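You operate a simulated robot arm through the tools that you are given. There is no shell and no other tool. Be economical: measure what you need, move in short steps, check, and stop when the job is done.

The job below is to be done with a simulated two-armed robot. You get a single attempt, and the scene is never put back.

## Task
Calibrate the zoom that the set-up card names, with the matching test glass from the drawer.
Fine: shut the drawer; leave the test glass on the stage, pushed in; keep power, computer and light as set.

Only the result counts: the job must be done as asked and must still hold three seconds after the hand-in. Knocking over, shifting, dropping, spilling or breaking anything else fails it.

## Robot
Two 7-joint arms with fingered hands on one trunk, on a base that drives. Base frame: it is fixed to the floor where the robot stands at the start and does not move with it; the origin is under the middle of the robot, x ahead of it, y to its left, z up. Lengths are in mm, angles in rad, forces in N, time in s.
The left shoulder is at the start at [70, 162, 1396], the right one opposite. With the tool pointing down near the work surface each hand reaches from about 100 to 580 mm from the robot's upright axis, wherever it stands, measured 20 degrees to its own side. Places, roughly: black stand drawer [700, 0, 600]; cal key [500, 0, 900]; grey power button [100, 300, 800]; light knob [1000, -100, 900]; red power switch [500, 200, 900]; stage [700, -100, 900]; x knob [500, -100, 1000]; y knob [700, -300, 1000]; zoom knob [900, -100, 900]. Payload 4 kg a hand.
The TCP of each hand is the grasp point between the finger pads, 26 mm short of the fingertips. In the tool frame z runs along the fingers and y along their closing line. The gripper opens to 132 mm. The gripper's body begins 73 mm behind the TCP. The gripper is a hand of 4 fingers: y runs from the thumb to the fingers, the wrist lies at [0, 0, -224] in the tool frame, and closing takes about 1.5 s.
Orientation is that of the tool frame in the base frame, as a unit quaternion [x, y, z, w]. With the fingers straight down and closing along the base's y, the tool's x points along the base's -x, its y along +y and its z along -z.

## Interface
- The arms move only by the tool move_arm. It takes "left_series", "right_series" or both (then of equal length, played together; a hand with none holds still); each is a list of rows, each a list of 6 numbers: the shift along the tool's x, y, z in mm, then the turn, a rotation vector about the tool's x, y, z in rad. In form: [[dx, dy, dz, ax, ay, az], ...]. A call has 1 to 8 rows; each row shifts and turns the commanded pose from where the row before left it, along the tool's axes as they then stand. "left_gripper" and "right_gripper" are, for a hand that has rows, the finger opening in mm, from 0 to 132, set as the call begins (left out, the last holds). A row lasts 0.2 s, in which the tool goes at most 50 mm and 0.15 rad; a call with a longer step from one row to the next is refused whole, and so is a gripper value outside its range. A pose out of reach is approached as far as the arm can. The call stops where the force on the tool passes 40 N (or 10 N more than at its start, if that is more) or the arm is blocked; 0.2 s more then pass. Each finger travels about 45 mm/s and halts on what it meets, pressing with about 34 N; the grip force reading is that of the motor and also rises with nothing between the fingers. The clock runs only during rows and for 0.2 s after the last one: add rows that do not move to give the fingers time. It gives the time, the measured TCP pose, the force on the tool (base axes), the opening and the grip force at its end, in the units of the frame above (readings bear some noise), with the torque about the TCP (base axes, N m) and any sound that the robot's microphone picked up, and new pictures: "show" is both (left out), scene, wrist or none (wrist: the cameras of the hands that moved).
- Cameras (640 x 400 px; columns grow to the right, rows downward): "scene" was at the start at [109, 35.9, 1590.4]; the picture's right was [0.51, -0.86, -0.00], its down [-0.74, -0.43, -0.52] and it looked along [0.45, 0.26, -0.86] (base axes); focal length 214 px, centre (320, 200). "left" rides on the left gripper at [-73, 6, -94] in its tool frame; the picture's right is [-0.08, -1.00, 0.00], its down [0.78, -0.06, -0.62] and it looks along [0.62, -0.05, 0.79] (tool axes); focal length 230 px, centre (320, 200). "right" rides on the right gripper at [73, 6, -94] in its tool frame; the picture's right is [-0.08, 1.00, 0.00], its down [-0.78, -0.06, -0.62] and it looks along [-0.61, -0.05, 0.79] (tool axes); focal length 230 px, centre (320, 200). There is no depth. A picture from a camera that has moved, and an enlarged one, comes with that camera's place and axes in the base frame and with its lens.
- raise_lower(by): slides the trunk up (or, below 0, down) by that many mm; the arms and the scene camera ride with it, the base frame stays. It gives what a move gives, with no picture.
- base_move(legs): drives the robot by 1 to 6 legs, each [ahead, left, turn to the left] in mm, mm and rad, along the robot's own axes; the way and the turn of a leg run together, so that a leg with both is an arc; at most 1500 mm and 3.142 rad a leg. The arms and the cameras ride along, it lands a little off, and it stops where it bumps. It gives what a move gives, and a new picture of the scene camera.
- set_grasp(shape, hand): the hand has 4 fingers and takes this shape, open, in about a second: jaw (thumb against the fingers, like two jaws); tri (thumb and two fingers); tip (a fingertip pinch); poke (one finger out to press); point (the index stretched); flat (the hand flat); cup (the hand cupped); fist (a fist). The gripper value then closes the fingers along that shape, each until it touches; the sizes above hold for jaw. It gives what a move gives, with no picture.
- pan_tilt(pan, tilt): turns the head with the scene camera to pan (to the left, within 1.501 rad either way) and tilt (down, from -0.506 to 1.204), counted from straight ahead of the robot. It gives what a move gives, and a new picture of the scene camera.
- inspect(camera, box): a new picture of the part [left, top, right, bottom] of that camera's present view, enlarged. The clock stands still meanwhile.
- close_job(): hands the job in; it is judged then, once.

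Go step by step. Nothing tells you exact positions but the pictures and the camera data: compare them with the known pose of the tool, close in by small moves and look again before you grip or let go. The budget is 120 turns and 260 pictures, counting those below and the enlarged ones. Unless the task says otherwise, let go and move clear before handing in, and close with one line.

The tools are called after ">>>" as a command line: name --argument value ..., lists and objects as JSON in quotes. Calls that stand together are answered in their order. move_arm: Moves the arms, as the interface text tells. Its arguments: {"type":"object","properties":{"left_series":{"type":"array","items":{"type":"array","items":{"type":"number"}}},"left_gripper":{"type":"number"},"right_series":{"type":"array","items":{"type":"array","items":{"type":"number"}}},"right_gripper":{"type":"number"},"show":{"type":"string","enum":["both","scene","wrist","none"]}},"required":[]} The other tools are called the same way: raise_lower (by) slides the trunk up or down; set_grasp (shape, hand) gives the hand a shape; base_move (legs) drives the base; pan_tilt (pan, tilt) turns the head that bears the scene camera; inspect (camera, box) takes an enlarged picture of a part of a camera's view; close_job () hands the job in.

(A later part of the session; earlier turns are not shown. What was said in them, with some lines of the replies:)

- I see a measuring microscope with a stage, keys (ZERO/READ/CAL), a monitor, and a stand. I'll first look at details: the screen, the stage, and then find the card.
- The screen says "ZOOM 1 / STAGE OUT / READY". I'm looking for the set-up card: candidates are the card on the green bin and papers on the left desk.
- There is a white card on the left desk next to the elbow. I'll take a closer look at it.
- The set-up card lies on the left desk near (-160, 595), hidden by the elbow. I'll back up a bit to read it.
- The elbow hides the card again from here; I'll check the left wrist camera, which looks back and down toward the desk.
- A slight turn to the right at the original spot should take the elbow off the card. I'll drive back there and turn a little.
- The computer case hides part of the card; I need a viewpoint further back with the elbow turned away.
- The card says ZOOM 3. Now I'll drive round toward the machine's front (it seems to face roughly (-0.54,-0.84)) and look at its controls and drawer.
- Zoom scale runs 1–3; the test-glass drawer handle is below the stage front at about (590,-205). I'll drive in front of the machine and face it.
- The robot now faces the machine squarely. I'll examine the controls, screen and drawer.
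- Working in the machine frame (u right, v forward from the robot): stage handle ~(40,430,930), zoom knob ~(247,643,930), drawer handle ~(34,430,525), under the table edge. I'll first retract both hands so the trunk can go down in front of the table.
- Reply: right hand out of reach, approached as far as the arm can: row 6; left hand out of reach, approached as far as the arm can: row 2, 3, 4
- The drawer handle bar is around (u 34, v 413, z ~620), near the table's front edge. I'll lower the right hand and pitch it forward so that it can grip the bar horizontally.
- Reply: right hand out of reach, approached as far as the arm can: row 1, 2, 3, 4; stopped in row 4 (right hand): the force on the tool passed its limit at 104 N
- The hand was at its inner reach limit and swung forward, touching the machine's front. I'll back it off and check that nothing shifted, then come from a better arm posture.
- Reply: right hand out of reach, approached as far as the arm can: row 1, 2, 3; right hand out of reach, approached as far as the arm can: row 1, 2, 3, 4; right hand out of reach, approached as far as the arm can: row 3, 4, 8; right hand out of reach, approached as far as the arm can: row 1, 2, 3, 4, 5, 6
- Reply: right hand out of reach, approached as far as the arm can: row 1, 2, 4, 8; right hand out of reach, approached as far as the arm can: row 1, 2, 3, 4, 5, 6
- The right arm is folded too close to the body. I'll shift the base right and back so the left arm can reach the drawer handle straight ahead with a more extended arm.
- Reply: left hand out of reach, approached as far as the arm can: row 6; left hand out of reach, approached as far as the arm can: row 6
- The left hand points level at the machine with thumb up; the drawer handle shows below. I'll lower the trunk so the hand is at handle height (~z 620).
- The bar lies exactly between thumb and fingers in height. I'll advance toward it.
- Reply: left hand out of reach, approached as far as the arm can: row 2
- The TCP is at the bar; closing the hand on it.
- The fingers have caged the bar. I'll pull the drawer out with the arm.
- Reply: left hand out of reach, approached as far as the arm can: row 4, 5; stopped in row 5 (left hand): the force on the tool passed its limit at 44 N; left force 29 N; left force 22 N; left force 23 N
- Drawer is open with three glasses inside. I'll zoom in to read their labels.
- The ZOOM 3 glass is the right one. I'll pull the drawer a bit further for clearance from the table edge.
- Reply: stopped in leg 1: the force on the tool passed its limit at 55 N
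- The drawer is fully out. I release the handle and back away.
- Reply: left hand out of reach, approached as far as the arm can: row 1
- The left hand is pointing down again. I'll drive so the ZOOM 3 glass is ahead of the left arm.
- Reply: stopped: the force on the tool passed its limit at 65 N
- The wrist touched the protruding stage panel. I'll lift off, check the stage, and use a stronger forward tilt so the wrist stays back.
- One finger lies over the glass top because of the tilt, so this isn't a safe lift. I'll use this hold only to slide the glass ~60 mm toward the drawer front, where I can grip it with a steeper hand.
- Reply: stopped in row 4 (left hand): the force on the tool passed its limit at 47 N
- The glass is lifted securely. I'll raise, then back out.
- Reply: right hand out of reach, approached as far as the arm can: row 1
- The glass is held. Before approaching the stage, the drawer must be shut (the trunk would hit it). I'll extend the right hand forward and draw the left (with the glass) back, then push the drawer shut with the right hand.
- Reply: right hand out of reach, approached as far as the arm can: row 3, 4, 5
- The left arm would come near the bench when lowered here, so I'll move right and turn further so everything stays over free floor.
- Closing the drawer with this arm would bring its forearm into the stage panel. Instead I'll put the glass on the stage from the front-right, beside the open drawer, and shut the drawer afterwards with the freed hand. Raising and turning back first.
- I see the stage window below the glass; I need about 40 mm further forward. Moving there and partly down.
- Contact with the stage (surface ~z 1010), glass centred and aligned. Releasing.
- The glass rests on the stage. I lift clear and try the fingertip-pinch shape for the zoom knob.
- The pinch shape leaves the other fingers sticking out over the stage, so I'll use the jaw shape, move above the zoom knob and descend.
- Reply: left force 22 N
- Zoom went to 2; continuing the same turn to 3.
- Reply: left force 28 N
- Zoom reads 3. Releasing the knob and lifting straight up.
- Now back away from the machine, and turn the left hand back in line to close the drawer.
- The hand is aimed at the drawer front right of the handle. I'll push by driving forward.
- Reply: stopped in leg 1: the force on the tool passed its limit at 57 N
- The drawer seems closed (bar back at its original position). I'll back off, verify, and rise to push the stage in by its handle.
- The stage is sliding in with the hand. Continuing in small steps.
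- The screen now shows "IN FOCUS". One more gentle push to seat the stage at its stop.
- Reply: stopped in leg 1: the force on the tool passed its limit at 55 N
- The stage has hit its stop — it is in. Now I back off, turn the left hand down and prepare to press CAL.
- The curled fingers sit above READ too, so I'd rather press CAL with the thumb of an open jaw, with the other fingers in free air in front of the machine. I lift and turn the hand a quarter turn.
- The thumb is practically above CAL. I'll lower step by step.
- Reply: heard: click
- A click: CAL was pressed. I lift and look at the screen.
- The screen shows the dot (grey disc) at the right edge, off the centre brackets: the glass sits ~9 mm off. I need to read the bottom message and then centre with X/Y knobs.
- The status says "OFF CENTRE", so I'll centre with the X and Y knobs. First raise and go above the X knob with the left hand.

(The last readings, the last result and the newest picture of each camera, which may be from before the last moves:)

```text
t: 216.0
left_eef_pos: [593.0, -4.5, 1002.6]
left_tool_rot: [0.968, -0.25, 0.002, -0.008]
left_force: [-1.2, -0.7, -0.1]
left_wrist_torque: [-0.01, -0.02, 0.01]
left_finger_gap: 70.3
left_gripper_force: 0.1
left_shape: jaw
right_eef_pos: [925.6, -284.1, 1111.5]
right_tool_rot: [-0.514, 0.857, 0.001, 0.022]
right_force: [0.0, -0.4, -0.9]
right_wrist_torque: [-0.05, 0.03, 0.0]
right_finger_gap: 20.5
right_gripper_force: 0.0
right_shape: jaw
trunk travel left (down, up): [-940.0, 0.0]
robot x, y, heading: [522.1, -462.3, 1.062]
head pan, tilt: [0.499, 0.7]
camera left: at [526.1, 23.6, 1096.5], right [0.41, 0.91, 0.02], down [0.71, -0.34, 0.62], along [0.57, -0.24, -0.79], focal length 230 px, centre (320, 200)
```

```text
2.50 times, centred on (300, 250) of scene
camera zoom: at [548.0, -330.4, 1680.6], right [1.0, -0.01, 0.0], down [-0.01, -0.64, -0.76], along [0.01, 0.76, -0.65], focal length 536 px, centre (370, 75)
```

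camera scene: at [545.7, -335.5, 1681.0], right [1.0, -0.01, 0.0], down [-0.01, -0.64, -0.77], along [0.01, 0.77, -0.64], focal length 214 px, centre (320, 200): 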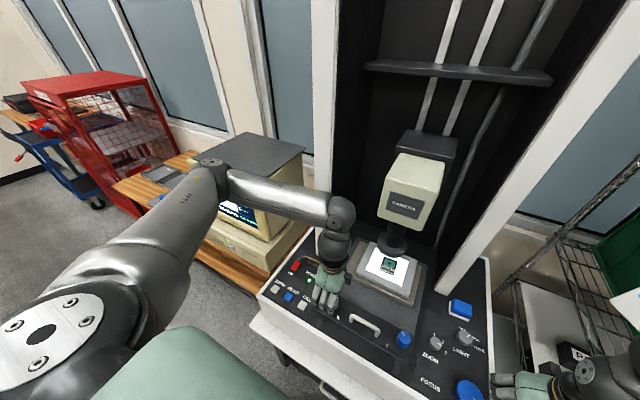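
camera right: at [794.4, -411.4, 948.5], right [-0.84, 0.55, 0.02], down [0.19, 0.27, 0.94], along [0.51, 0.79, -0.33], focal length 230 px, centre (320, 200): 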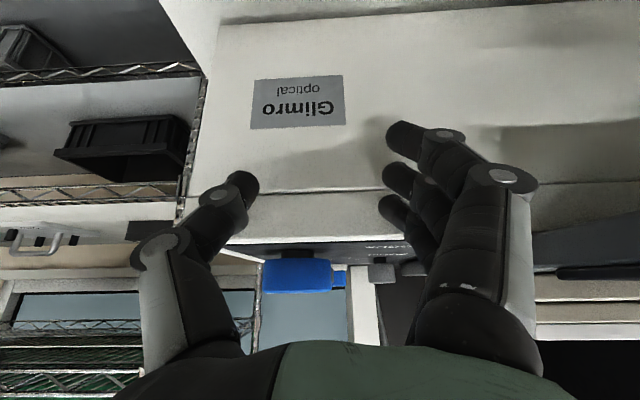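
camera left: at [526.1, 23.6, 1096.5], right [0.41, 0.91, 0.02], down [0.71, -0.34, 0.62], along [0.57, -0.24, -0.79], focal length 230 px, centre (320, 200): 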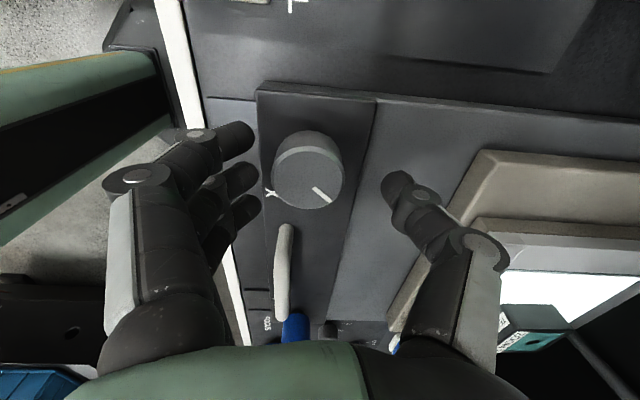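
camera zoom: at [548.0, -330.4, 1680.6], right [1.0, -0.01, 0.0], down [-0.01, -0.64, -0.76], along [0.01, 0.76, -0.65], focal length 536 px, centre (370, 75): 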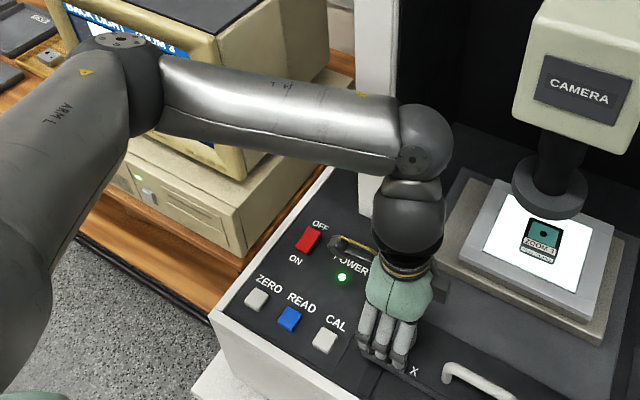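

>>> move_arm --left_series '[[0, 5, 8, 0, 0, 0], [0, 0, 12, 0, 0, 0], [0, 0, 0, 0, 0, 0], [0, 0, 0, 0, 0, 0], [0, 0, 0, 0, 0, 0], [0, 0, 0, 0, 0, 0], [0, 0, 0, 0, 0, 0]]' --left_gripper 25 --show "wrist"

```text
t: 217.6
left_eef_pos: [589.1, -11.1, 983.0]
left_tool_rot: [0.968, -0.25, 0.001, -0.008]
left_force: [-1.4, 0.5, -3.0]
left_wrist_torque: [-0.02, 0.02, 0.02]
left_finger_gap: 28.9
left_gripper_force: 34.2
left_shape: jaw
right_eef_pos: [924.3, -284.6, 1112.4]
right_tool_rot: [-0.514, 0.858, 0.002, 0.022]
right_force: [0.1, 0.4, -0.2]
right_wrist_torque: [-0.01, -0.01, 0.0]
right_finger_gap: 20.5
right_gripper_force: 0.1
right_shape: jaw
trunk travel left (down, up): [-940.0, 0.0]
robot x, y, heading: [518.9, -461.9, 1.06]
head pan, tilt: [0.499, 0.7]
camera left: at [522.6, 17.8, 1076.4], right [0.42, 0.91, 0.02], down [0.71, -0.34, 0.62], along [0.57, -0.25, -0.79], focal length 230 px, centre (320, 200)
```

left: 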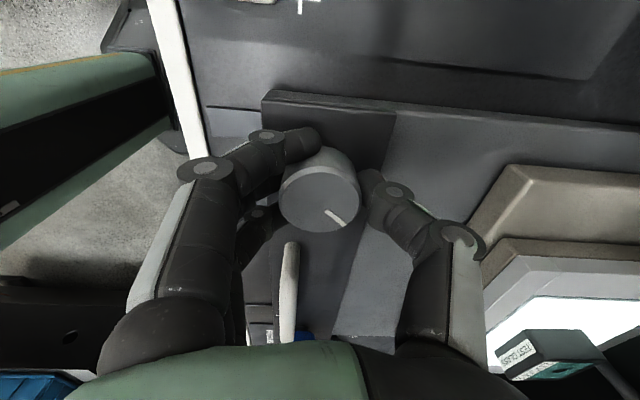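

>>> move_arm --left_series '[[0, 0, 0, 0, 0, 0.14], [0, 0, 0, 0, 0, 0.14], [0, 0, 0, 0, 0, 0.14], [0, 0, 0, 0, 0, 0.14], [0, 0, 0, 0, 0, 0.14], [0, 0, 0, 0, 0, 0.14]]' --show "both"

>>> inspect --camera "scene" --box '[200, 150, 320, 240]'

```text
t: 219.0
left_eef_pos: [591.5, -9.5, 982.7]
left_tool_rot: [0.782, -0.623, -0.001, -0.007]
left_force: [2.6, 2.9, -8.0]
left_wrist_torque: [0.0, -0.07, 0.08]
left_finger_gap: 28.8
left_gripper_force: 33.7
left_shape: jaw
right_eef_pos: [924.9, -283.6, 1111.4]
right_tool_rot: [-0.514, 0.858, 0.002, 0.022]
right_force: [0.0, 0.4, -0.7]
right_wrist_torque: [-0.04, -0.02, -0.03]
right_finger_gap: 20.4
right_gripper_force: 0.0
right_shape: jaw
trunk travel left (down, up): [-940.0, 0.0]
robot x, y, heading: [521.2, -461.6, 1.059]
head pan, tilt: [0.499, 0.7]
camera scene: at [548.7, -330.4, 1680.5], right [1.0, -0.01, 0.0], down [-0.01, -0.64, -0.76], along [0.01, 0.76, -0.65], focal length 214 px, centre (320, 200)
camera left: at [568.7, 58.4, 1077.5], right [0.96, 0.3, 0.01], down [0.23, -0.76, 0.61], along [0.19, -0.58, -0.79], focal length 230 px, centre (320, 200)
```

scene: 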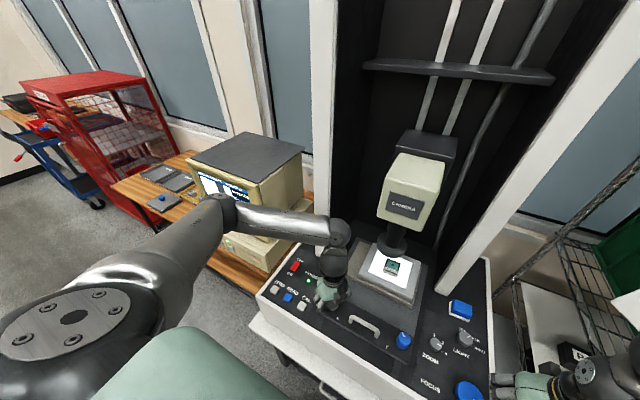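
left: 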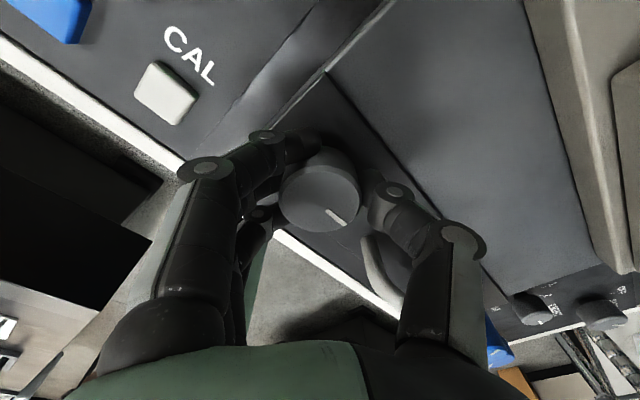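

```text
4.44 times, centred on (260, 195) of scene
camera zoom: at [548.7, -330.4, 1680.5], right [1.0, -0.01, 0.0], down [-0.01, -0.64, -0.76], along [0.01, 0.76, -0.65], focal length 953 px, centre (587, 222)
```

zoom: 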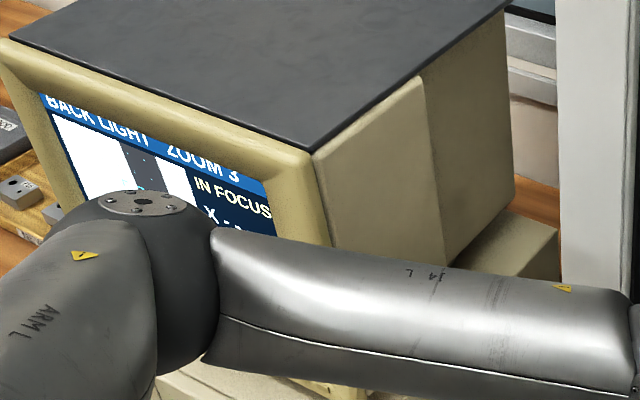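

Clockwise moves the image right by ~64 % of the view per 0.84 rad — wrong way. I'll turn counter-clockwise: back, and ~0.75 rad beyond the start.

>>> move_arm --left_series '[[0, 0, 0, 0, 0, -0.145], [0, 0, 0, 0, 0, -0.145], [0, 0, 0, 0, 0, -0.145], [0, 0, 0, 0, 0, -0.145], [0, 0, 0, 0, 0, -0.145], [0, 0, 0, 0, 0, -0.145], [0, 0, 0, 0, 0, -0.145], [0, 0, 0, 0, 0, -0.145]]' --show "none"

>>> inspect --camera "scene" --box '[200, 150, 320, 240]'

```text
t: 220.8
left_eef_pos: [589.7, -12.1, 983.0]
left_tool_rot: [0.996, -0.092, 0.004, -0.007]
left_force: [-1.6, -2.9, -3.2]
left_wrist_torque: [-0.16, 0.04, -0.05]
left_finger_gap: 28.6
left_gripper_force: 33.5
left_shape: jaw
right_eef_pos: [925.2, -285.2, 1112.2]
right_tool_rot: [-0.515, 0.857, 0.003, 0.023]
right_force: [0.0, -0.3, -0.4]
right_wrist_torque: [-0.02, -0.02, 0.01]
right_finger_gap: 20.5
right_gripper_force: 0.1
right_shape: jaw
trunk travel left (down, up): [-940.0, 0.0]
robot x, y, heading: [526.7, -462.2, 1.06]
head pan, tilt: [0.499, 0.7]
```

```text
4.44 times, centred on (260, 195) of scene
camera zoom: at [547.2, -332.3, 1680.7], right [1.0, -0.01, 0.0], down [-0.01, -0.64, -0.77], along [0.01, 0.76, -0.64], focal length 953 px, centre (587, 222)
```

zoom: 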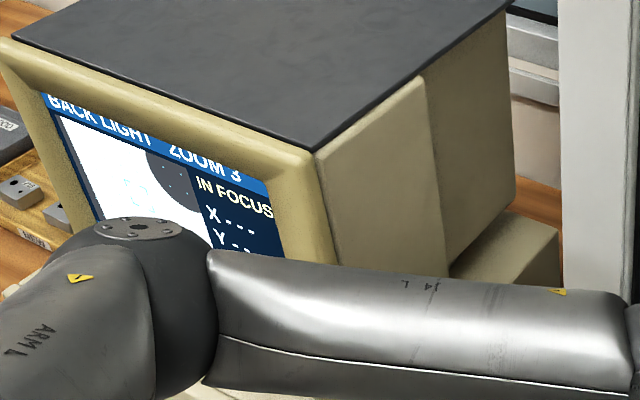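

>>> move_arm --left_series '[[0, 0, 0, 0, 0, -0.143], [0, 0, 0, 0, 0, -0.143], [0, 0, 0, 0, 0, -0.143]]' --show "none"

>>> inspect --camera "scene" --box '[200, 150, 320, 240]'

```text
t: 221.6
left_eef_pos: [589.3, -11.8, 982.9]
left_tool_rot: [0.992, 0.122, 0.004, -0.006]
left_force: [-3.4, -9.0, -6.5]
left_wrist_torque: [-0.25, 0.11, -0.1]
left_finger_gap: 28.0
left_gripper_force: 34.3
left_shape: jaw
right_eef_pos: [923.9, -286.3, 1110.9]
right_tool_rot: [-0.514, 0.857, 0.002, 0.023]
right_force: [-0.1, -0.3, -0.4]
right_wrist_torque: [0.02, -0.01, 0.01]
right_finger_gap: 20.4
right_gripper_force: 0.0
right_shape: jaw
trunk travel left (down, up): [-940.0, 0.0]
robot x, y, heading: [525.2, -462.6, 1.061]
head pan, tilt: [0.499, 0.7]
```

```text
4.44 times, centred on (260, 195) of scene
camera zoom: at [546.9, -333.1, 1680.7], right [1.0, -0.01, 0.0], down [-0.01, -0.64, -0.77], along [0.01, 0.77, -0.64], focal length 953 px, centre (587, 222)
```

zoom: 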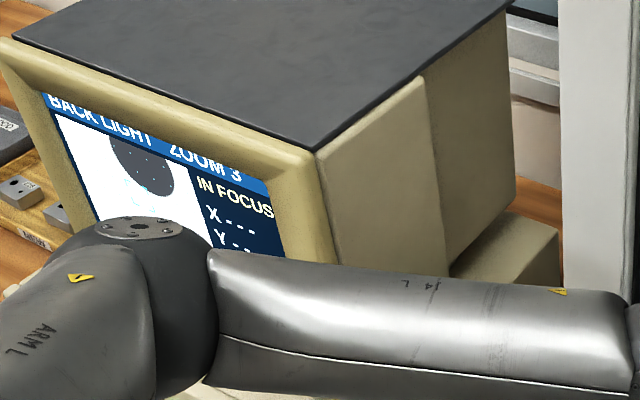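

>>> inspect --camera "scene" --box '[205, 165, 260, 205]'

```text
10.00 times, centred on (232, 185) of scene
camera zoom: at [546.9, -333.1, 1680.7], right [1.0, -0.01, 0.0], down [-0.01, -0.64, -0.77], along [0.01, 0.77, -0.64], focal length 2145 px, centre (1195, 350)
```

zoom: 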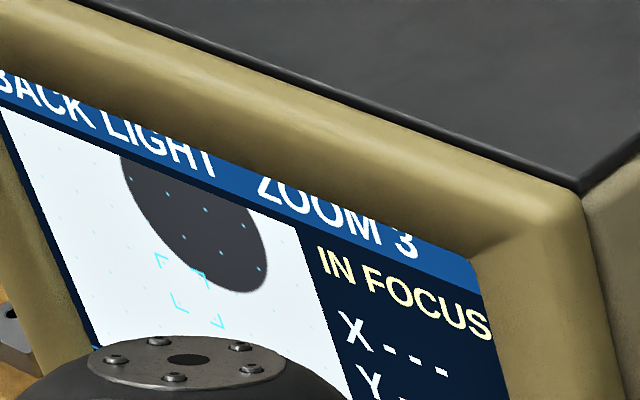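

>>> move_arm --left_series '[[0, 0, 0, 0, 0, -0.11], [0, 0, 0, 0, 0, -0.11], [0, 0, 0, 0, 0, 0]]' --show "none"

>>> inspect --camera "scene" --box '[205, 165, 260, 205]'

```text
t: 222.4
left_eef_pos: [588.0, -11.6, 983.6]
left_tool_rot: [0.973, 0.23, 0.005, -0.006]
left_force: [-4.3, -11.8, -13.7]
left_wrist_torque: [-0.32, 0.04, -0.02]
left_finger_gap: 27.7
left_gripper_force: 34.0
left_shape: jaw
right_eef_pos: [924.2, -286.4, 1112.0]
right_tool_rot: [-0.514, 0.858, 0.003, 0.022]
right_force: [0.6, 0.4, -0.7]
right_wrist_torque: [0.01, 0.01, 0.01]
right_finger_gap: 20.7
right_gripper_force: 0.1
right_shape: jaw
trunk travel left (down, up): [-940.0, 0.0]
robot x, y, heading: [524.4, -460.9, 1.053]
head pan, tilt: [0.499, 0.7]
```

```text
10.00 times, centred on (232, 185) of scene
camera zoom: at [546.9, -332.9, 1680.6], right [1.0, -0.01, 0.0], down [-0.01, -0.64, -0.77], along [0.01, 0.77, -0.64], focal length 2145 px, centre (1195, 350)
```

zoom: 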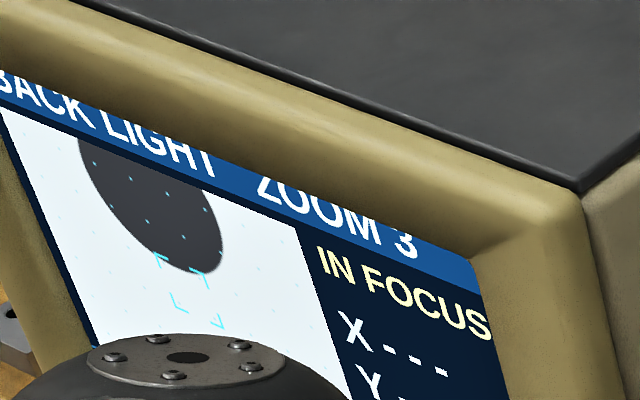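

X is centred. Releasing the X knob and going over to the Y knob.

>>> move_arm --left_series '[[0, 0, 0, 0, 0, 0], [0, 0, 0, 0, 0, 0], [0, 0, 0, 0, 0, 0], [0, 0, 0, 0, 0, 0], [0, 0, 0, 0, 0, 0], [0, 0, -25, 0, 0, 0], [0, 0, -45, 0, 0, 0], [0, 0, -40, 0, 0, 0]]' --left_gripper 70 --show "none"

>>> move_arm --left_series '[[0, 0, 0, 0, 0, 0.148], [0, 0, 0, 0, 0, 0.148], [0, 0, 0, 0, 0, 0.148], [0, 0, 0, 0, 0, 0.148], [0, 0, 0, 0, 0, 0.148], [0, 0, 0, 0, 0, 0.148], [0, 0, 0, 0, 0, 0.148]]' --show "none"

>>> base_move --legs '[[0, -215, 0]]'

>>> inspect --camera "left" --box '[0, 0, 640, 400]'

```text
t: 224.2
left_eef_pos: [590.8, -13.3, 1093.3]
left_tool_rot: [0.973, 0.23, 0.005, -0.007]
left_force: [-0.2, -0.1, -0.6]
left_wrist_torque: [0.0, 0.0, 0.0]
left_finger_gap: 69.1
left_gripper_force: 0.0
left_shape: jaw
right_eef_pos: [925.0, -286.0, 1112.4]
right_tool_rot: [-0.514, 0.857, 0.003, 0.023]
right_force: [1.2, -0.3, -0.1]
right_wrist_torque: [-0.02, 0.05, 0.01]
right_finger_gap: 20.6
right_gripper_force: 0.1
right_shape: jaw
trunk travel left (down, up): [-940.0, 0.0]
robot x, y, heading: [522.2, -461.0, 1.062]
head pan, tilt: [0.499, 0.7]
```

```text
t: 225.8
left_eef_pos: [588.9, -12.3, 1092.8]
left_tool_rot: [0.959, -0.284, 0.002, -0.007]
left_force: [0.3, 0.4, -0.3]
left_wrist_torque: [-0.01, -0.04, 0.0]
left_finger_gap: 69.2
left_gripper_force: 0.0
left_shape: jaw
right_eef_pos: [925.4, -284.6, 1112.4]
right_tool_rot: [-0.514, 0.858, 0.003, 0.023]
right_force: [-0.3, 0.4, 0.1]
right_wrist_torque: [-0.02, 0.0, 0.01]
right_finger_gap: 20.4
right_gripper_force: 0.1
right_shape: jaw
trunk travel left (down, up): [-940.0, 0.0]
robot x, y, heading: [517.2, -463.1, 1.063]
head pan, tilt: [0.499, 0.7]
```

```text
t: 227.5
left_eef_pos: [771.3, -114.5, 1093.8]
left_tool_rot: [0.959, -0.283, 0.004, -0.007]
left_force: [0.2, -0.5, -0.9]
left_wrist_torque: [-0.02, 0.0, 0.01]
left_finger_gap: 69.1
left_gripper_force: 0.1
left_shape: jaw
right_eef_pos: [1106.1, -387.0, 1112.0]
right_tool_rot: [-0.515, 0.857, 0.001, 0.024]
right_force: [-0.7, 0.7, 0.4]
right_wrist_torque: [0.01, -0.01, -0.02]
right_finger_gap: 20.3
right_gripper_force: 0.0
right_shape: jaw
trunk travel left (down, up): [-940.0, 0.0]
robot x, y, heading: [707.3, -568.2, 1.059]
head pan, tilt: [0.499, 0.7]
camera scene: at [728.2, -433.3, 1680.5], right [1.0, -0.01, 0.0], down [-0.01, -0.65, -0.76], along [0.01, 0.76, -0.65], focal length 214 px, centre (320, 200)
```

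scene: 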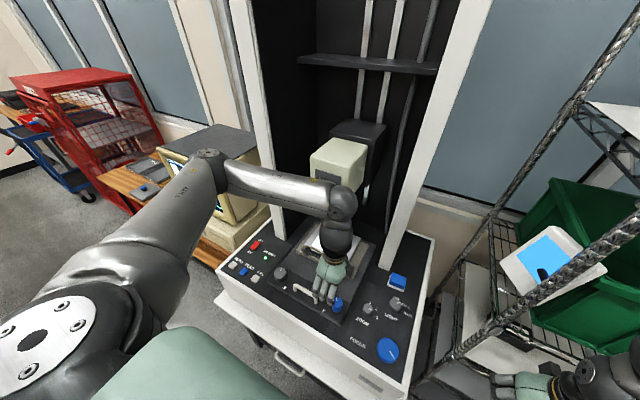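

```text
1.00 times, centred on (320, 200) of left (not enlarged: the box is as wide or as high as the picture)
camera zoom: at [706.3, -81.1, 1186.5], right [0.47, 0.88, 0.02], down [0.69, -0.38, 0.62], along [0.55, -0.28, -0.79], focal length 230 px, centre (320, 200)
```

zoom: 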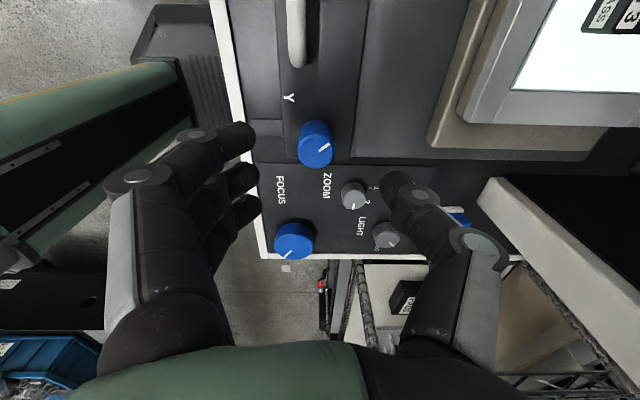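

>>> move_arm --left_series '[[22, -2, 10, 0, 0, 0], [0, 0, 30, 0, 0, 0], [0, 0, 30, 0, 0, 0]]' --left_gripper 64 --show "wrist"

>>> inspect --camera "scene" --box '[140, 130, 260, 220]'

```text
t: 228.3
left_eef_pos: [794.0, -123.4, 1023.6]
left_tool_rot: [0.959, -0.282, 0.001, -0.007]
left_force: [0.3, 0.4, -0.1]
left_wrist_torque: [0.0, -0.01, 0.0]
left_finger_gap: 64.5
left_gripper_force: 0.2
left_shape: jaw
right_eef_pos: [1109.1, -388.1, 1111.9]
right_tool_rot: [-0.515, 0.857, 0.002, 0.023]
right_force: [1.3, 0.4, -0.1]
right_wrist_torque: [0.02, -0.01, 0.0]
right_finger_gap: 20.5
right_gripper_force: 0.1
right_shape: jaw
trunk travel left (down, up): [-940.0, 0.0]
robot x, y, heading: [704.3, -563.9, 1.054]
head pan, tilt: [0.499, 0.7]
camera left: at [729.2, -91.5, 1117.5], right [0.47, 0.88, 0.02], down [0.69, -0.38, 0.62], along [0.55, -0.28, -0.79], focal length 230 px, centre (320, 200)
```

left: 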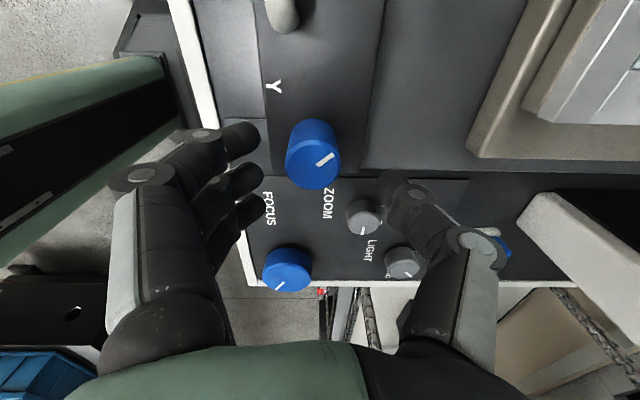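

```text
4.44 times, centred on (200, 175) of scene
camera zoom: at [732.4, -435.6, 1680.7], right [1.0, -0.01, 0.0], down [-0.01, -0.64, -0.76], along [0.01, 0.76, -0.64], focal length 953 px, centre (853, 311)
```

zoom: 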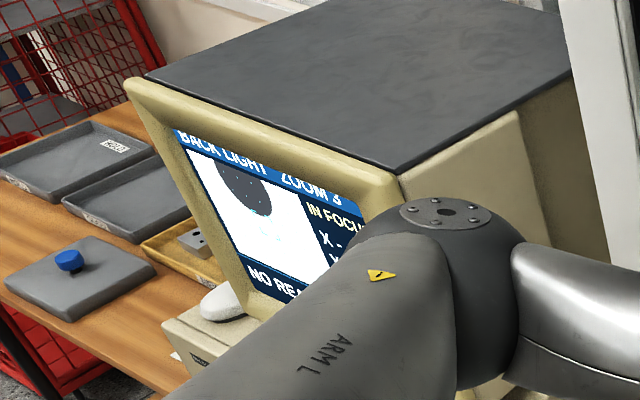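

>>> move_arm --left_series '[[0, 3, 15, 0, 0, 0], [0, 0, 16, 0, 0, 0], [0, 0, 0, 0, 0, 0], [0, 0, 0, 0, 0, 0], [0, 0, 0, 0, 0, 0], [0, 0, 0, 0, 0, 0], [0, 0, 0, 0, 0, 0]]' --left_gripper 18 --show "wrist"

```text
t: 229.9
left_eef_pos: [794.2, -126.6, 991.1]
left_tool_rot: [0.959, -0.282, 0.002, -0.008]
left_force: [1.4, 3.6, -2.5]
left_wrist_torque: [-0.05, 0.08, 0.0]
left_finger_gap: 15.5
left_gripper_force: 33.6
left_shape: jaw
right_eef_pos: [1110.4, -388.0, 1111.7]
right_tool_rot: [-0.514, 0.857, 0.001, 0.022]
right_force: [0.0, 0.6, -0.3]
right_wrist_torque: [0.02, -0.03, 0.0]
right_finger_gap: 20.5
right_gripper_force: 0.0
right_shape: jaw
trunk travel left (down, up): [-940.0, 0.0]
robot x, y, heading: [709.7, -567.0, 1.062]
head pan, tilt: [0.499, 0.7]
camera left: at [729.5, -92.6, 1085.2], right [0.47, 0.88, 0.02], down [0.69, -0.38, 0.62], along [0.55, -0.28, -0.79], focal length 230 px, centre (320, 200)
```

left: 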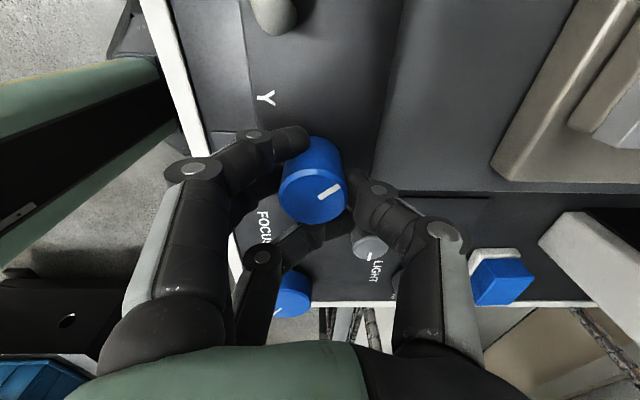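

>>> move_arm --left_series '[[0, 0, 0, 0, 0, -0.12], [0, 0, 0, 0, 0, -0.12], [0, 0, 0, 0, 0, 0]]' --show "none"

>>> inspect --camera "scene" --box '[165, 150, 220, 190]'

```text
t: 230.7
left_eef_pos: [793.6, -125.5, 991.7]
left_tool_rot: [0.986, -0.164, 0.001, -0.008]
left_force: [0.6, 10.8, -4.0]
left_wrist_torque: [0.09, 0.02, -0.09]
left_finger_gap: 15.3
left_gripper_force: 34.2
left_shape: jaw
right_eef_pos: [1109.9, -387.5, 1111.0]
right_tool_rot: [-0.514, 0.857, 0.002, 0.022]
right_force: [0.5, 0.0, -0.1]
right_wrist_torque: [-0.01, 0.0, 0.02]
right_finger_gap: 20.6
right_gripper_force: 0.0
right_shape: jaw
trunk travel left (down, up): [-940.0, 0.0]
robot x, y, heading: [706.2, -569.7, 1.062]
head pan, tilt: [0.499, 0.7]
```

```text
10.00 times, centred on (192, 170) of scene
camera zoom: at [733.2, -433.4, 1680.4], right [1.0, -0.01, 0.0], down [-0.01, -0.65, -0.76], along [0.01, 0.76, -0.65], focal length 2145 px, centre (1595, 500)
```

zoom: 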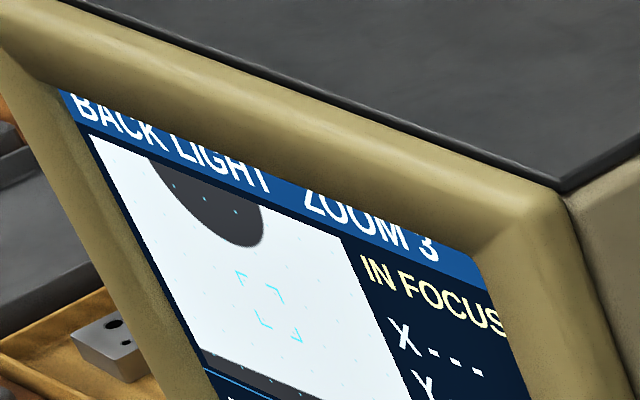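

>>> move_arm --left_series '[[0, 0, 0, 0, 0, 0.14], [0, 0, 0, 0, 0, 0.14], [0, 0, 0, 0, 0, 0.14], [0, 0, 0, 0, 0, 0.14], [0, 0, 0, 0, 0, 0.14], [0, 0, 0, 0, 0, 0]]' --show "none"

>>> inspect --camera "scene" --box '[165, 150, 220, 190]'

```text
t: 232.1
left_eef_pos: [793.0, -128.4, 991.3]
left_tool_rot: [0.869, -0.494, -0.001, -0.006]
left_force: [5.8, -0.3, -13.4]
left_wrist_torque: [-0.14, -0.06, 0.05]
left_finger_gap: 14.9
left_gripper_force: 33.6
left_shape: jaw
right_eef_pos: [1110.0, -388.7, 1111.9]
right_tool_rot: [-0.514, 0.857, 0.001, 0.022]
right_force: [0.1, 0.5, 0.0]
right_wrist_torque: [0.0, -0.01, -0.03]
right_finger_gap: 20.3
right_gripper_force: 0.0
right_shape: jaw
trunk travel left (down, up): [-940.0, 0.0]
robot x, y, heading: [704.9, -565.1, 1.059]
head pan, tilt: [0.499, 0.7]
```

```text
10.00 times, centred on (192, 170) of scene
camera zoom: at [734.5, -434.8, 1680.4], right [1.0, -0.01, 0.0], down [-0.01, -0.64, -0.76], along [0.01, 0.76, -0.64], focal length 2145 px, centre (1595, 500)
5 turns are left
```

zoom: 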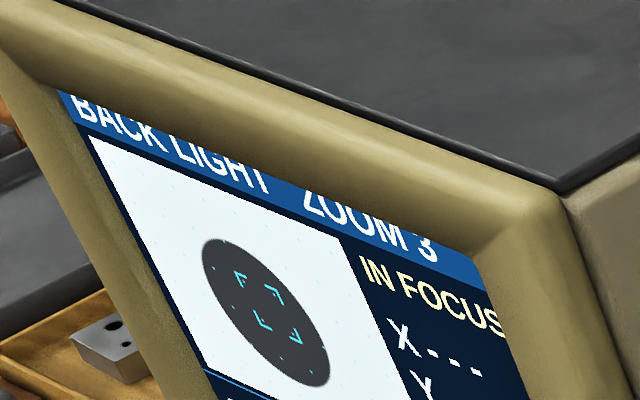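

The dot is centred in the brackets. I release the Y knob, rise, turn the hand and drive back over CAL in one go.

>>> move_arm --left_series '[[0, 0, 0, 0, 0, 0], [0, 0, 0, 0, 0, 0], [0, 0, 0, 0, 0, 0], [0, 0, 0, 0, 0, 0], [0, 0, 0, 0, 0, 0], [0, 0, -25, 0, 0, 0], [0, 0, -40, 0, 0, 0], [0, 0, -35, 0, 0, 0]]' --left_gripper 64 --show "none"

>>> move_arm --left_series '[[0, 0, 0, 0, 0, -0.1325], [0, 0, 0, 0, 0, -0.1325], [0, 0, 0, 0, 0, -0.1325], [0, 0, 0, 0, 0, -0.1325], [0, 0, 0, 0, 0, 0]]' --left_gripper 100 --show "none"

>>> base_move --legs '[[-101, 0, 0], [0, 330, 0]]'

>>> inspect --camera "left" --box '[0, 0, 640, 400]'

```text
t: 233.9
left_eef_pos: [789.6, -131.1, 1093.6]
left_tool_rot: [0.87, -0.492, -0.002, -0.008]
left_force: [0.2, 0.4, 0.5]
left_wrist_torque: [-0.02, -0.04, -0.02]
left_finger_gap: 63.3
left_gripper_force: 0.0
left_shape: jaw
right_eef_pos: [1109.4, -389.5, 1112.7]
right_tool_rot: [-0.515, 0.857, 0.003, 0.024]
right_force: [-0.9, -1.3, 0.0]
right_wrist_torque: [0.01, 0.02, 0.01]
right_finger_gap: 20.6
right_gripper_force: 0.2
right_shape: jaw
trunk travel left (down, up): [-940.0, 0.0]
robot x, y, heading: [708.0, -566.8, 1.058]
head pan, tilt: [0.499, 0.7]
```

```text
t: 235.1
left_eef_pos: [792.4, -130.2, 1093.1]
left_tool_rot: [0.969, -0.247, 0.001, -0.007]
left_force: [-0.9, -0.3, -0.2]
left_wrist_torque: [0.0, 0.0, -0.01]
left_finger_gap: 99.5
left_gripper_force: 0.1
left_shape: jaw
right_eef_pos: [1109.7, -389.3, 1112.1]
right_tool_rot: [-0.515, 0.857, 0.003, 0.023]
right_force: [0.1, 0.6, -0.3]
right_wrist_torque: [-0.01, 0.02, -0.01]
right_finger_gap: 20.5
right_gripper_force: 0.1
right_shape: jaw
trunk travel left (down, up): [-940.0, 0.0]
robot x, y, heading: [708.2, -565.6, 1.058]
head pan, tilt: [0.499, 0.7]
```

```text
t: 238.0
left_eef_pos: [455.5, -57.0, 1092.8]
left_tool_rot: [0.968, -0.25, 0.0, -0.008]
left_force: [-0.5, -0.7, -0.3]
left_wrist_torque: [0.0, 0.01, 0.02]
left_finger_gap: 99.9
left_gripper_force: 0.1
left_shape: jaw
right_eef_pos: [772.2, -317.8, 1111.0]
right_tool_rot: [-0.513, 0.858, 0.003, 0.022]
right_force: [0.0, 0.1, 0.1]
right_wrist_torque: [-0.04, 0.0, 0.0]
right_finger_gap: 20.4
right_gripper_force: 0.0
right_shape: jaw
trunk travel left (down, up): [-940.0, 0.0]
robot x, y, heading: [366.6, -494.6, 1.054]
head pan, tilt: [0.499, 0.7]
camera scene: at [396.7, -364.0, 1680.7], right [1.0, -0.02, 0.0], down [-0.01, -0.64, -0.77], along [0.01, 0.77, -0.64], focal length 214 px, centre (320, 200)
```

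scene: 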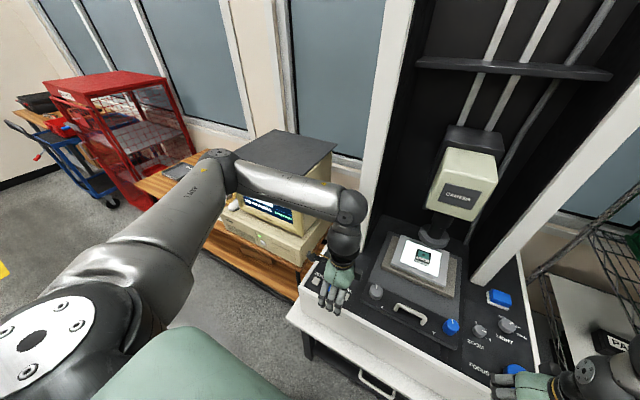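

```text
1.00 times, centred on (320, 200) of left (not enlarged: the box is as wide or as high as the picture)
camera zoom: at [389.1, -28.2, 1187.0], right [0.41, 0.91, 0.02], down [0.71, -0.34, 0.61], along [0.56, -0.24, -0.79], focal length 230 px, centre (320, 200)
4 turns are left
```

zoom: 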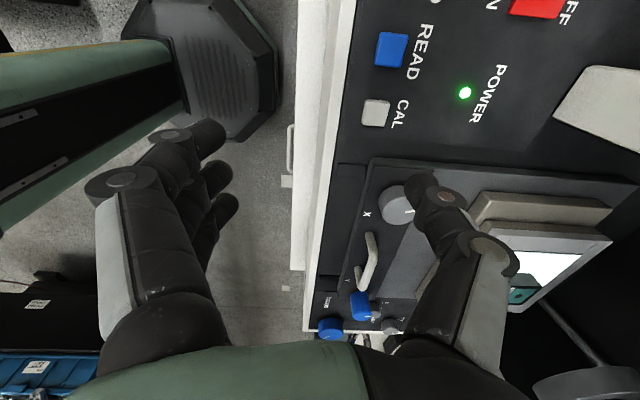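

>>> move_arm --left_series '[[-2.5, -1.5, 45, 0, 0, 0], [0, 0, 45, 0, 0, 0], [0, 0, 30, 0, 0, 0], [0, 0, 10, 0, 0, 0], [0, 0, 6, 0, 0, 0], [0, 0, 4, 0, 0, 0], [0, 0, 2.5, 0, 0, 0], [0, 0, 1.5, 0, 0, 0]]' --show "wrist"

>>> move_arm --left_series '[[0, 0, -12, 0, 0, 0], [0, 0, -45, 0, 0, 0], [0, 0, -45, 0, 0, 0]]' --show "none"

>>> base_move --legs '[[-150, 0, 0], [0, -115, 0]]'

>>> move_arm --left_series '[[0, 0, 45, 0, 0, 0], [0, 0, 45, 0, 0, 0], [0, 0, 45, 0, 0, 0]]' --show "none"

>>> inspect --camera "scene" --box '[220, 130, 340, 220]'

```text
t: 239.8
left_eef_pos: [452.5, -52.5, 949.4]
left_tool_rot: [0.969, -0.249, 0.001, -0.011]
left_force: [-3.3, -2.5, 9.7]
left_wrist_torque: [0.59, -0.27, 0.07]
left_finger_gap: 99.5
left_gripper_force: 0.0
left_shape: jaw
right_eef_pos: [771.4, -318.7, 1111.8]
right_tool_rot: [-0.511, 0.859, 0.002, 0.023]
right_force: [0.0, -0.8, -0.6]
right_wrist_torque: [0.0, 0.0, -0.02]
right_finger_gap: 20.3
right_gripper_force: 0.1
right_shape: jaw
trunk travel left (down, up): [-940.0, 0.0]
robot x, y, heading: [366.4, -487.5, 1.057]
head pan, tilt: [0.499, 0.7]
heard: click
camera left: at [385.5, -23.7, 1043.5], right [0.41, 0.91, 0.02], down [0.71, -0.34, 0.62], along [0.57, -0.24, -0.79], focal length 230 px, centre (320, 200)
```

left: 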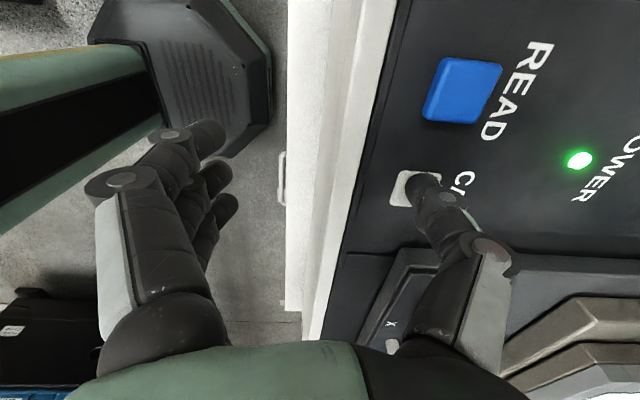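

```text
t: 240.6
left_eef_pos: [451.1, -54.2, 1051.5]
left_tool_rot: [0.968, -0.25, 0.0, -0.008]
left_force: [0.8, -0.1, 0.2]
left_wrist_torque: [0.0, -0.03, -0.05]
left_finger_gap: 100.0
left_gripper_force: 0.2
left_shape: jaw
right_eef_pos: [769.6, -318.2, 1110.6]
right_tool_rot: [-0.512, 0.858, 0.002, 0.023]
right_force: [-0.1, -0.9, 0.3]
right_wrist_torque: [-0.01, 0.01, 0.03]
right_finger_gap: 20.6
right_gripper_force: 0.2
right_shape: jaw
trunk travel left (down, up): [-940.0, 0.0]
robot x, y, heading: [367.7, -495.9, 1.06]
head pan, tilt: [0.499, 0.7]
```

```text
t: 242.8
left_eef_pos: [476.7, -238.6, 1052.3]
left_tool_rot: [0.968, -0.252, 0.003, -0.007]
left_force: [-0.1, 0.8, -0.2]
left_wrist_torque: [0.0, -0.06, 0.02]
left_finger_gap: 99.7
left_gripper_force: 0.1
left_shape: jaw
right_eef_pos: [795.4, -503.6, 1112.6]
right_tool_rot: [-0.511, 0.859, 0.001, 0.024]
right_force: [-0.4, -0.5, 0.1]
right_wrist_torque: [-0.01, -0.04, -0.01]
right_finger_gap: 20.8
right_gripper_force: 0.1
right_shape: jaw
trunk travel left (down, up): [-940.0, 0.0]
robot x, y, heading: [398.6, -680.3, 1.046]
head pan, tilt: [0.499, 0.7]
camera scene: at [415.8, -546.8, 1680.6], right [1.0, -0.02, 0.0], down [-0.01, -0.64, -0.76], along [0.02, 0.76, -0.65], focal length 214 px, centre (320, 200)
```

scene: 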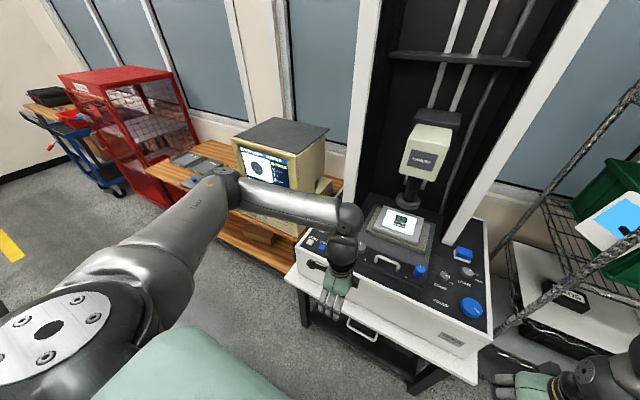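

```text
t: 243.6
left_eef_pos: [486.2, -237.5, 916.3]
left_tool_rot: [0.968, -0.252, 0.001, -0.009]
left_force: [0.7, 0.8, -0.7]
left_wrist_torque: [-0.03, 0.02, -0.01]
left_finger_gap: 100.1
left_gripper_force: 0.0
left_shape: jaw
right_eef_pos: [798.6, -505.3, 1111.9]
right_tool_rot: [-0.511, 0.859, 0.003, 0.022]
right_force: [0.0, -0.1, -0.6]
right_wrist_torque: [0.03, 0.06, -0.02]
right_finger_gap: 20.5
right_gripper_force: 0.0
right_shape: jaw
trunk travel left (down, up): [-940.0, 0.0]
robot x, y, heading: [393.0, -678.3, 1.049]
head pan, tilt: [0.499, 0.7]
```

```text
4.44 times, centred on (280, 175) of scene
camera zoom: at [422.6, -549.7, 1680.8], right [1.0, -0.02, 0.0], down [-0.01, -0.64, -0.77], along [0.02, 0.77, -0.64], focal length 953 px, centre (498, 311)
3 turns are left
```

zoom: 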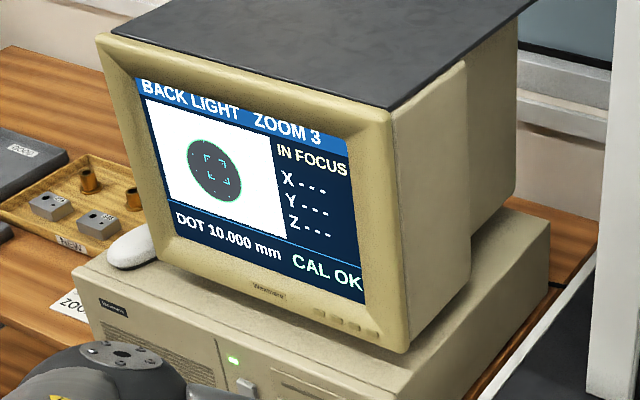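

The screen reads "CAL OK – DOT 10.000 mm". One quick check that the drawer is shut.

>>> pan_tilt --pan 0.0 --tilt 0.9

>>> inspect --camera "scene" --box '[230, 160, 430, 300]'

```text
t: 244.6
left_eef_pos: [483.8, -238.6, 917.7]
left_tool_rot: [0.968, -0.253, 0.001, -0.008]
left_force: [-0.1, 0.5, 0.2]
left_wrist_torque: [0.02, 0.02, 0.0]
left_finger_gap: 99.7
left_gripper_force: 0.0
left_shape: jaw
right_eef_pos: [797.2, -504.6, 1111.8]
right_tool_rot: [-0.512, 0.859, 0.002, 0.022]
right_force: [-0.1, 0.0, -0.5]
right_wrist_torque: [-0.01, -0.03, 0.03]
right_finger_gap: 20.4
right_gripper_force: 0.0
right_shape: jaw
trunk travel left (down, up): [-940.0, 0.0]
robot x, y, heading: [392.1, -681.6, 1.05]
head pan, tilt: [0.0, 0.901]
camera scene: at [456.0, -567.6, 1664.5], right [0.87, -0.5, 0.0], down [-0.39, -0.68, -0.62], along [0.31, 0.54, -0.78], focal length 214 px, centre (320, 200)
```

scene: 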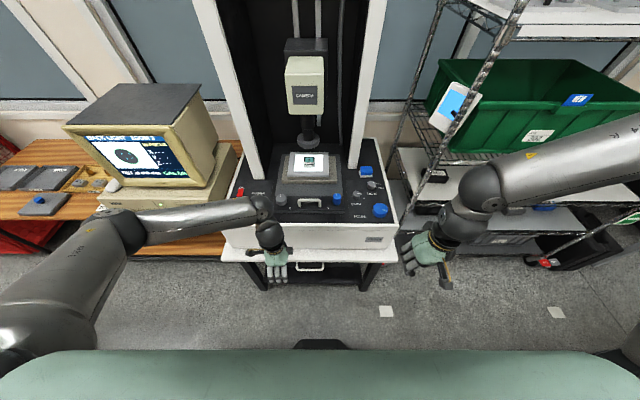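

```text
2.86 times, centred on (330, 230) of scene
camera zoom: at [456.0, -567.6, 1664.5], right [0.87, -0.5, 0.0], down [-0.39, -0.68, -0.62], along [0.31, 0.54, -0.78], focal length 613 px, centre (291, 114)
2 turns are left
```

zoom: 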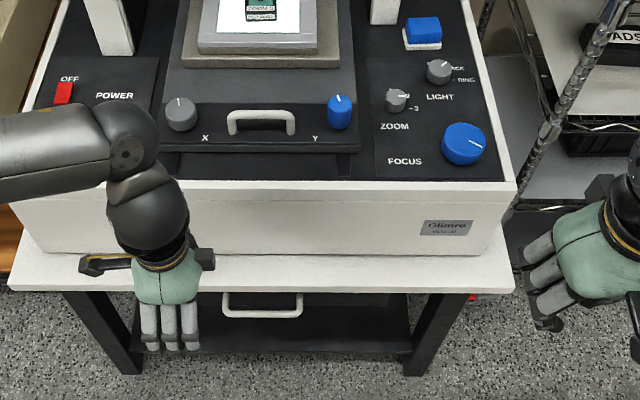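

The drawer is shut, the stage is in with the ZOOM 3 glass on it, and both hands are clear, so I'm handing the job in.

>>> close_job

```text
The job is handed in.
```

The set-up card named Zoom 3, and it is calibrated with the Zoom 3 test glass: the screen reads "CAL OK, DOT 10.000 mm". The glass is on the stage, pushed in, and the drawer is shut. Power, computer and light were left as set.
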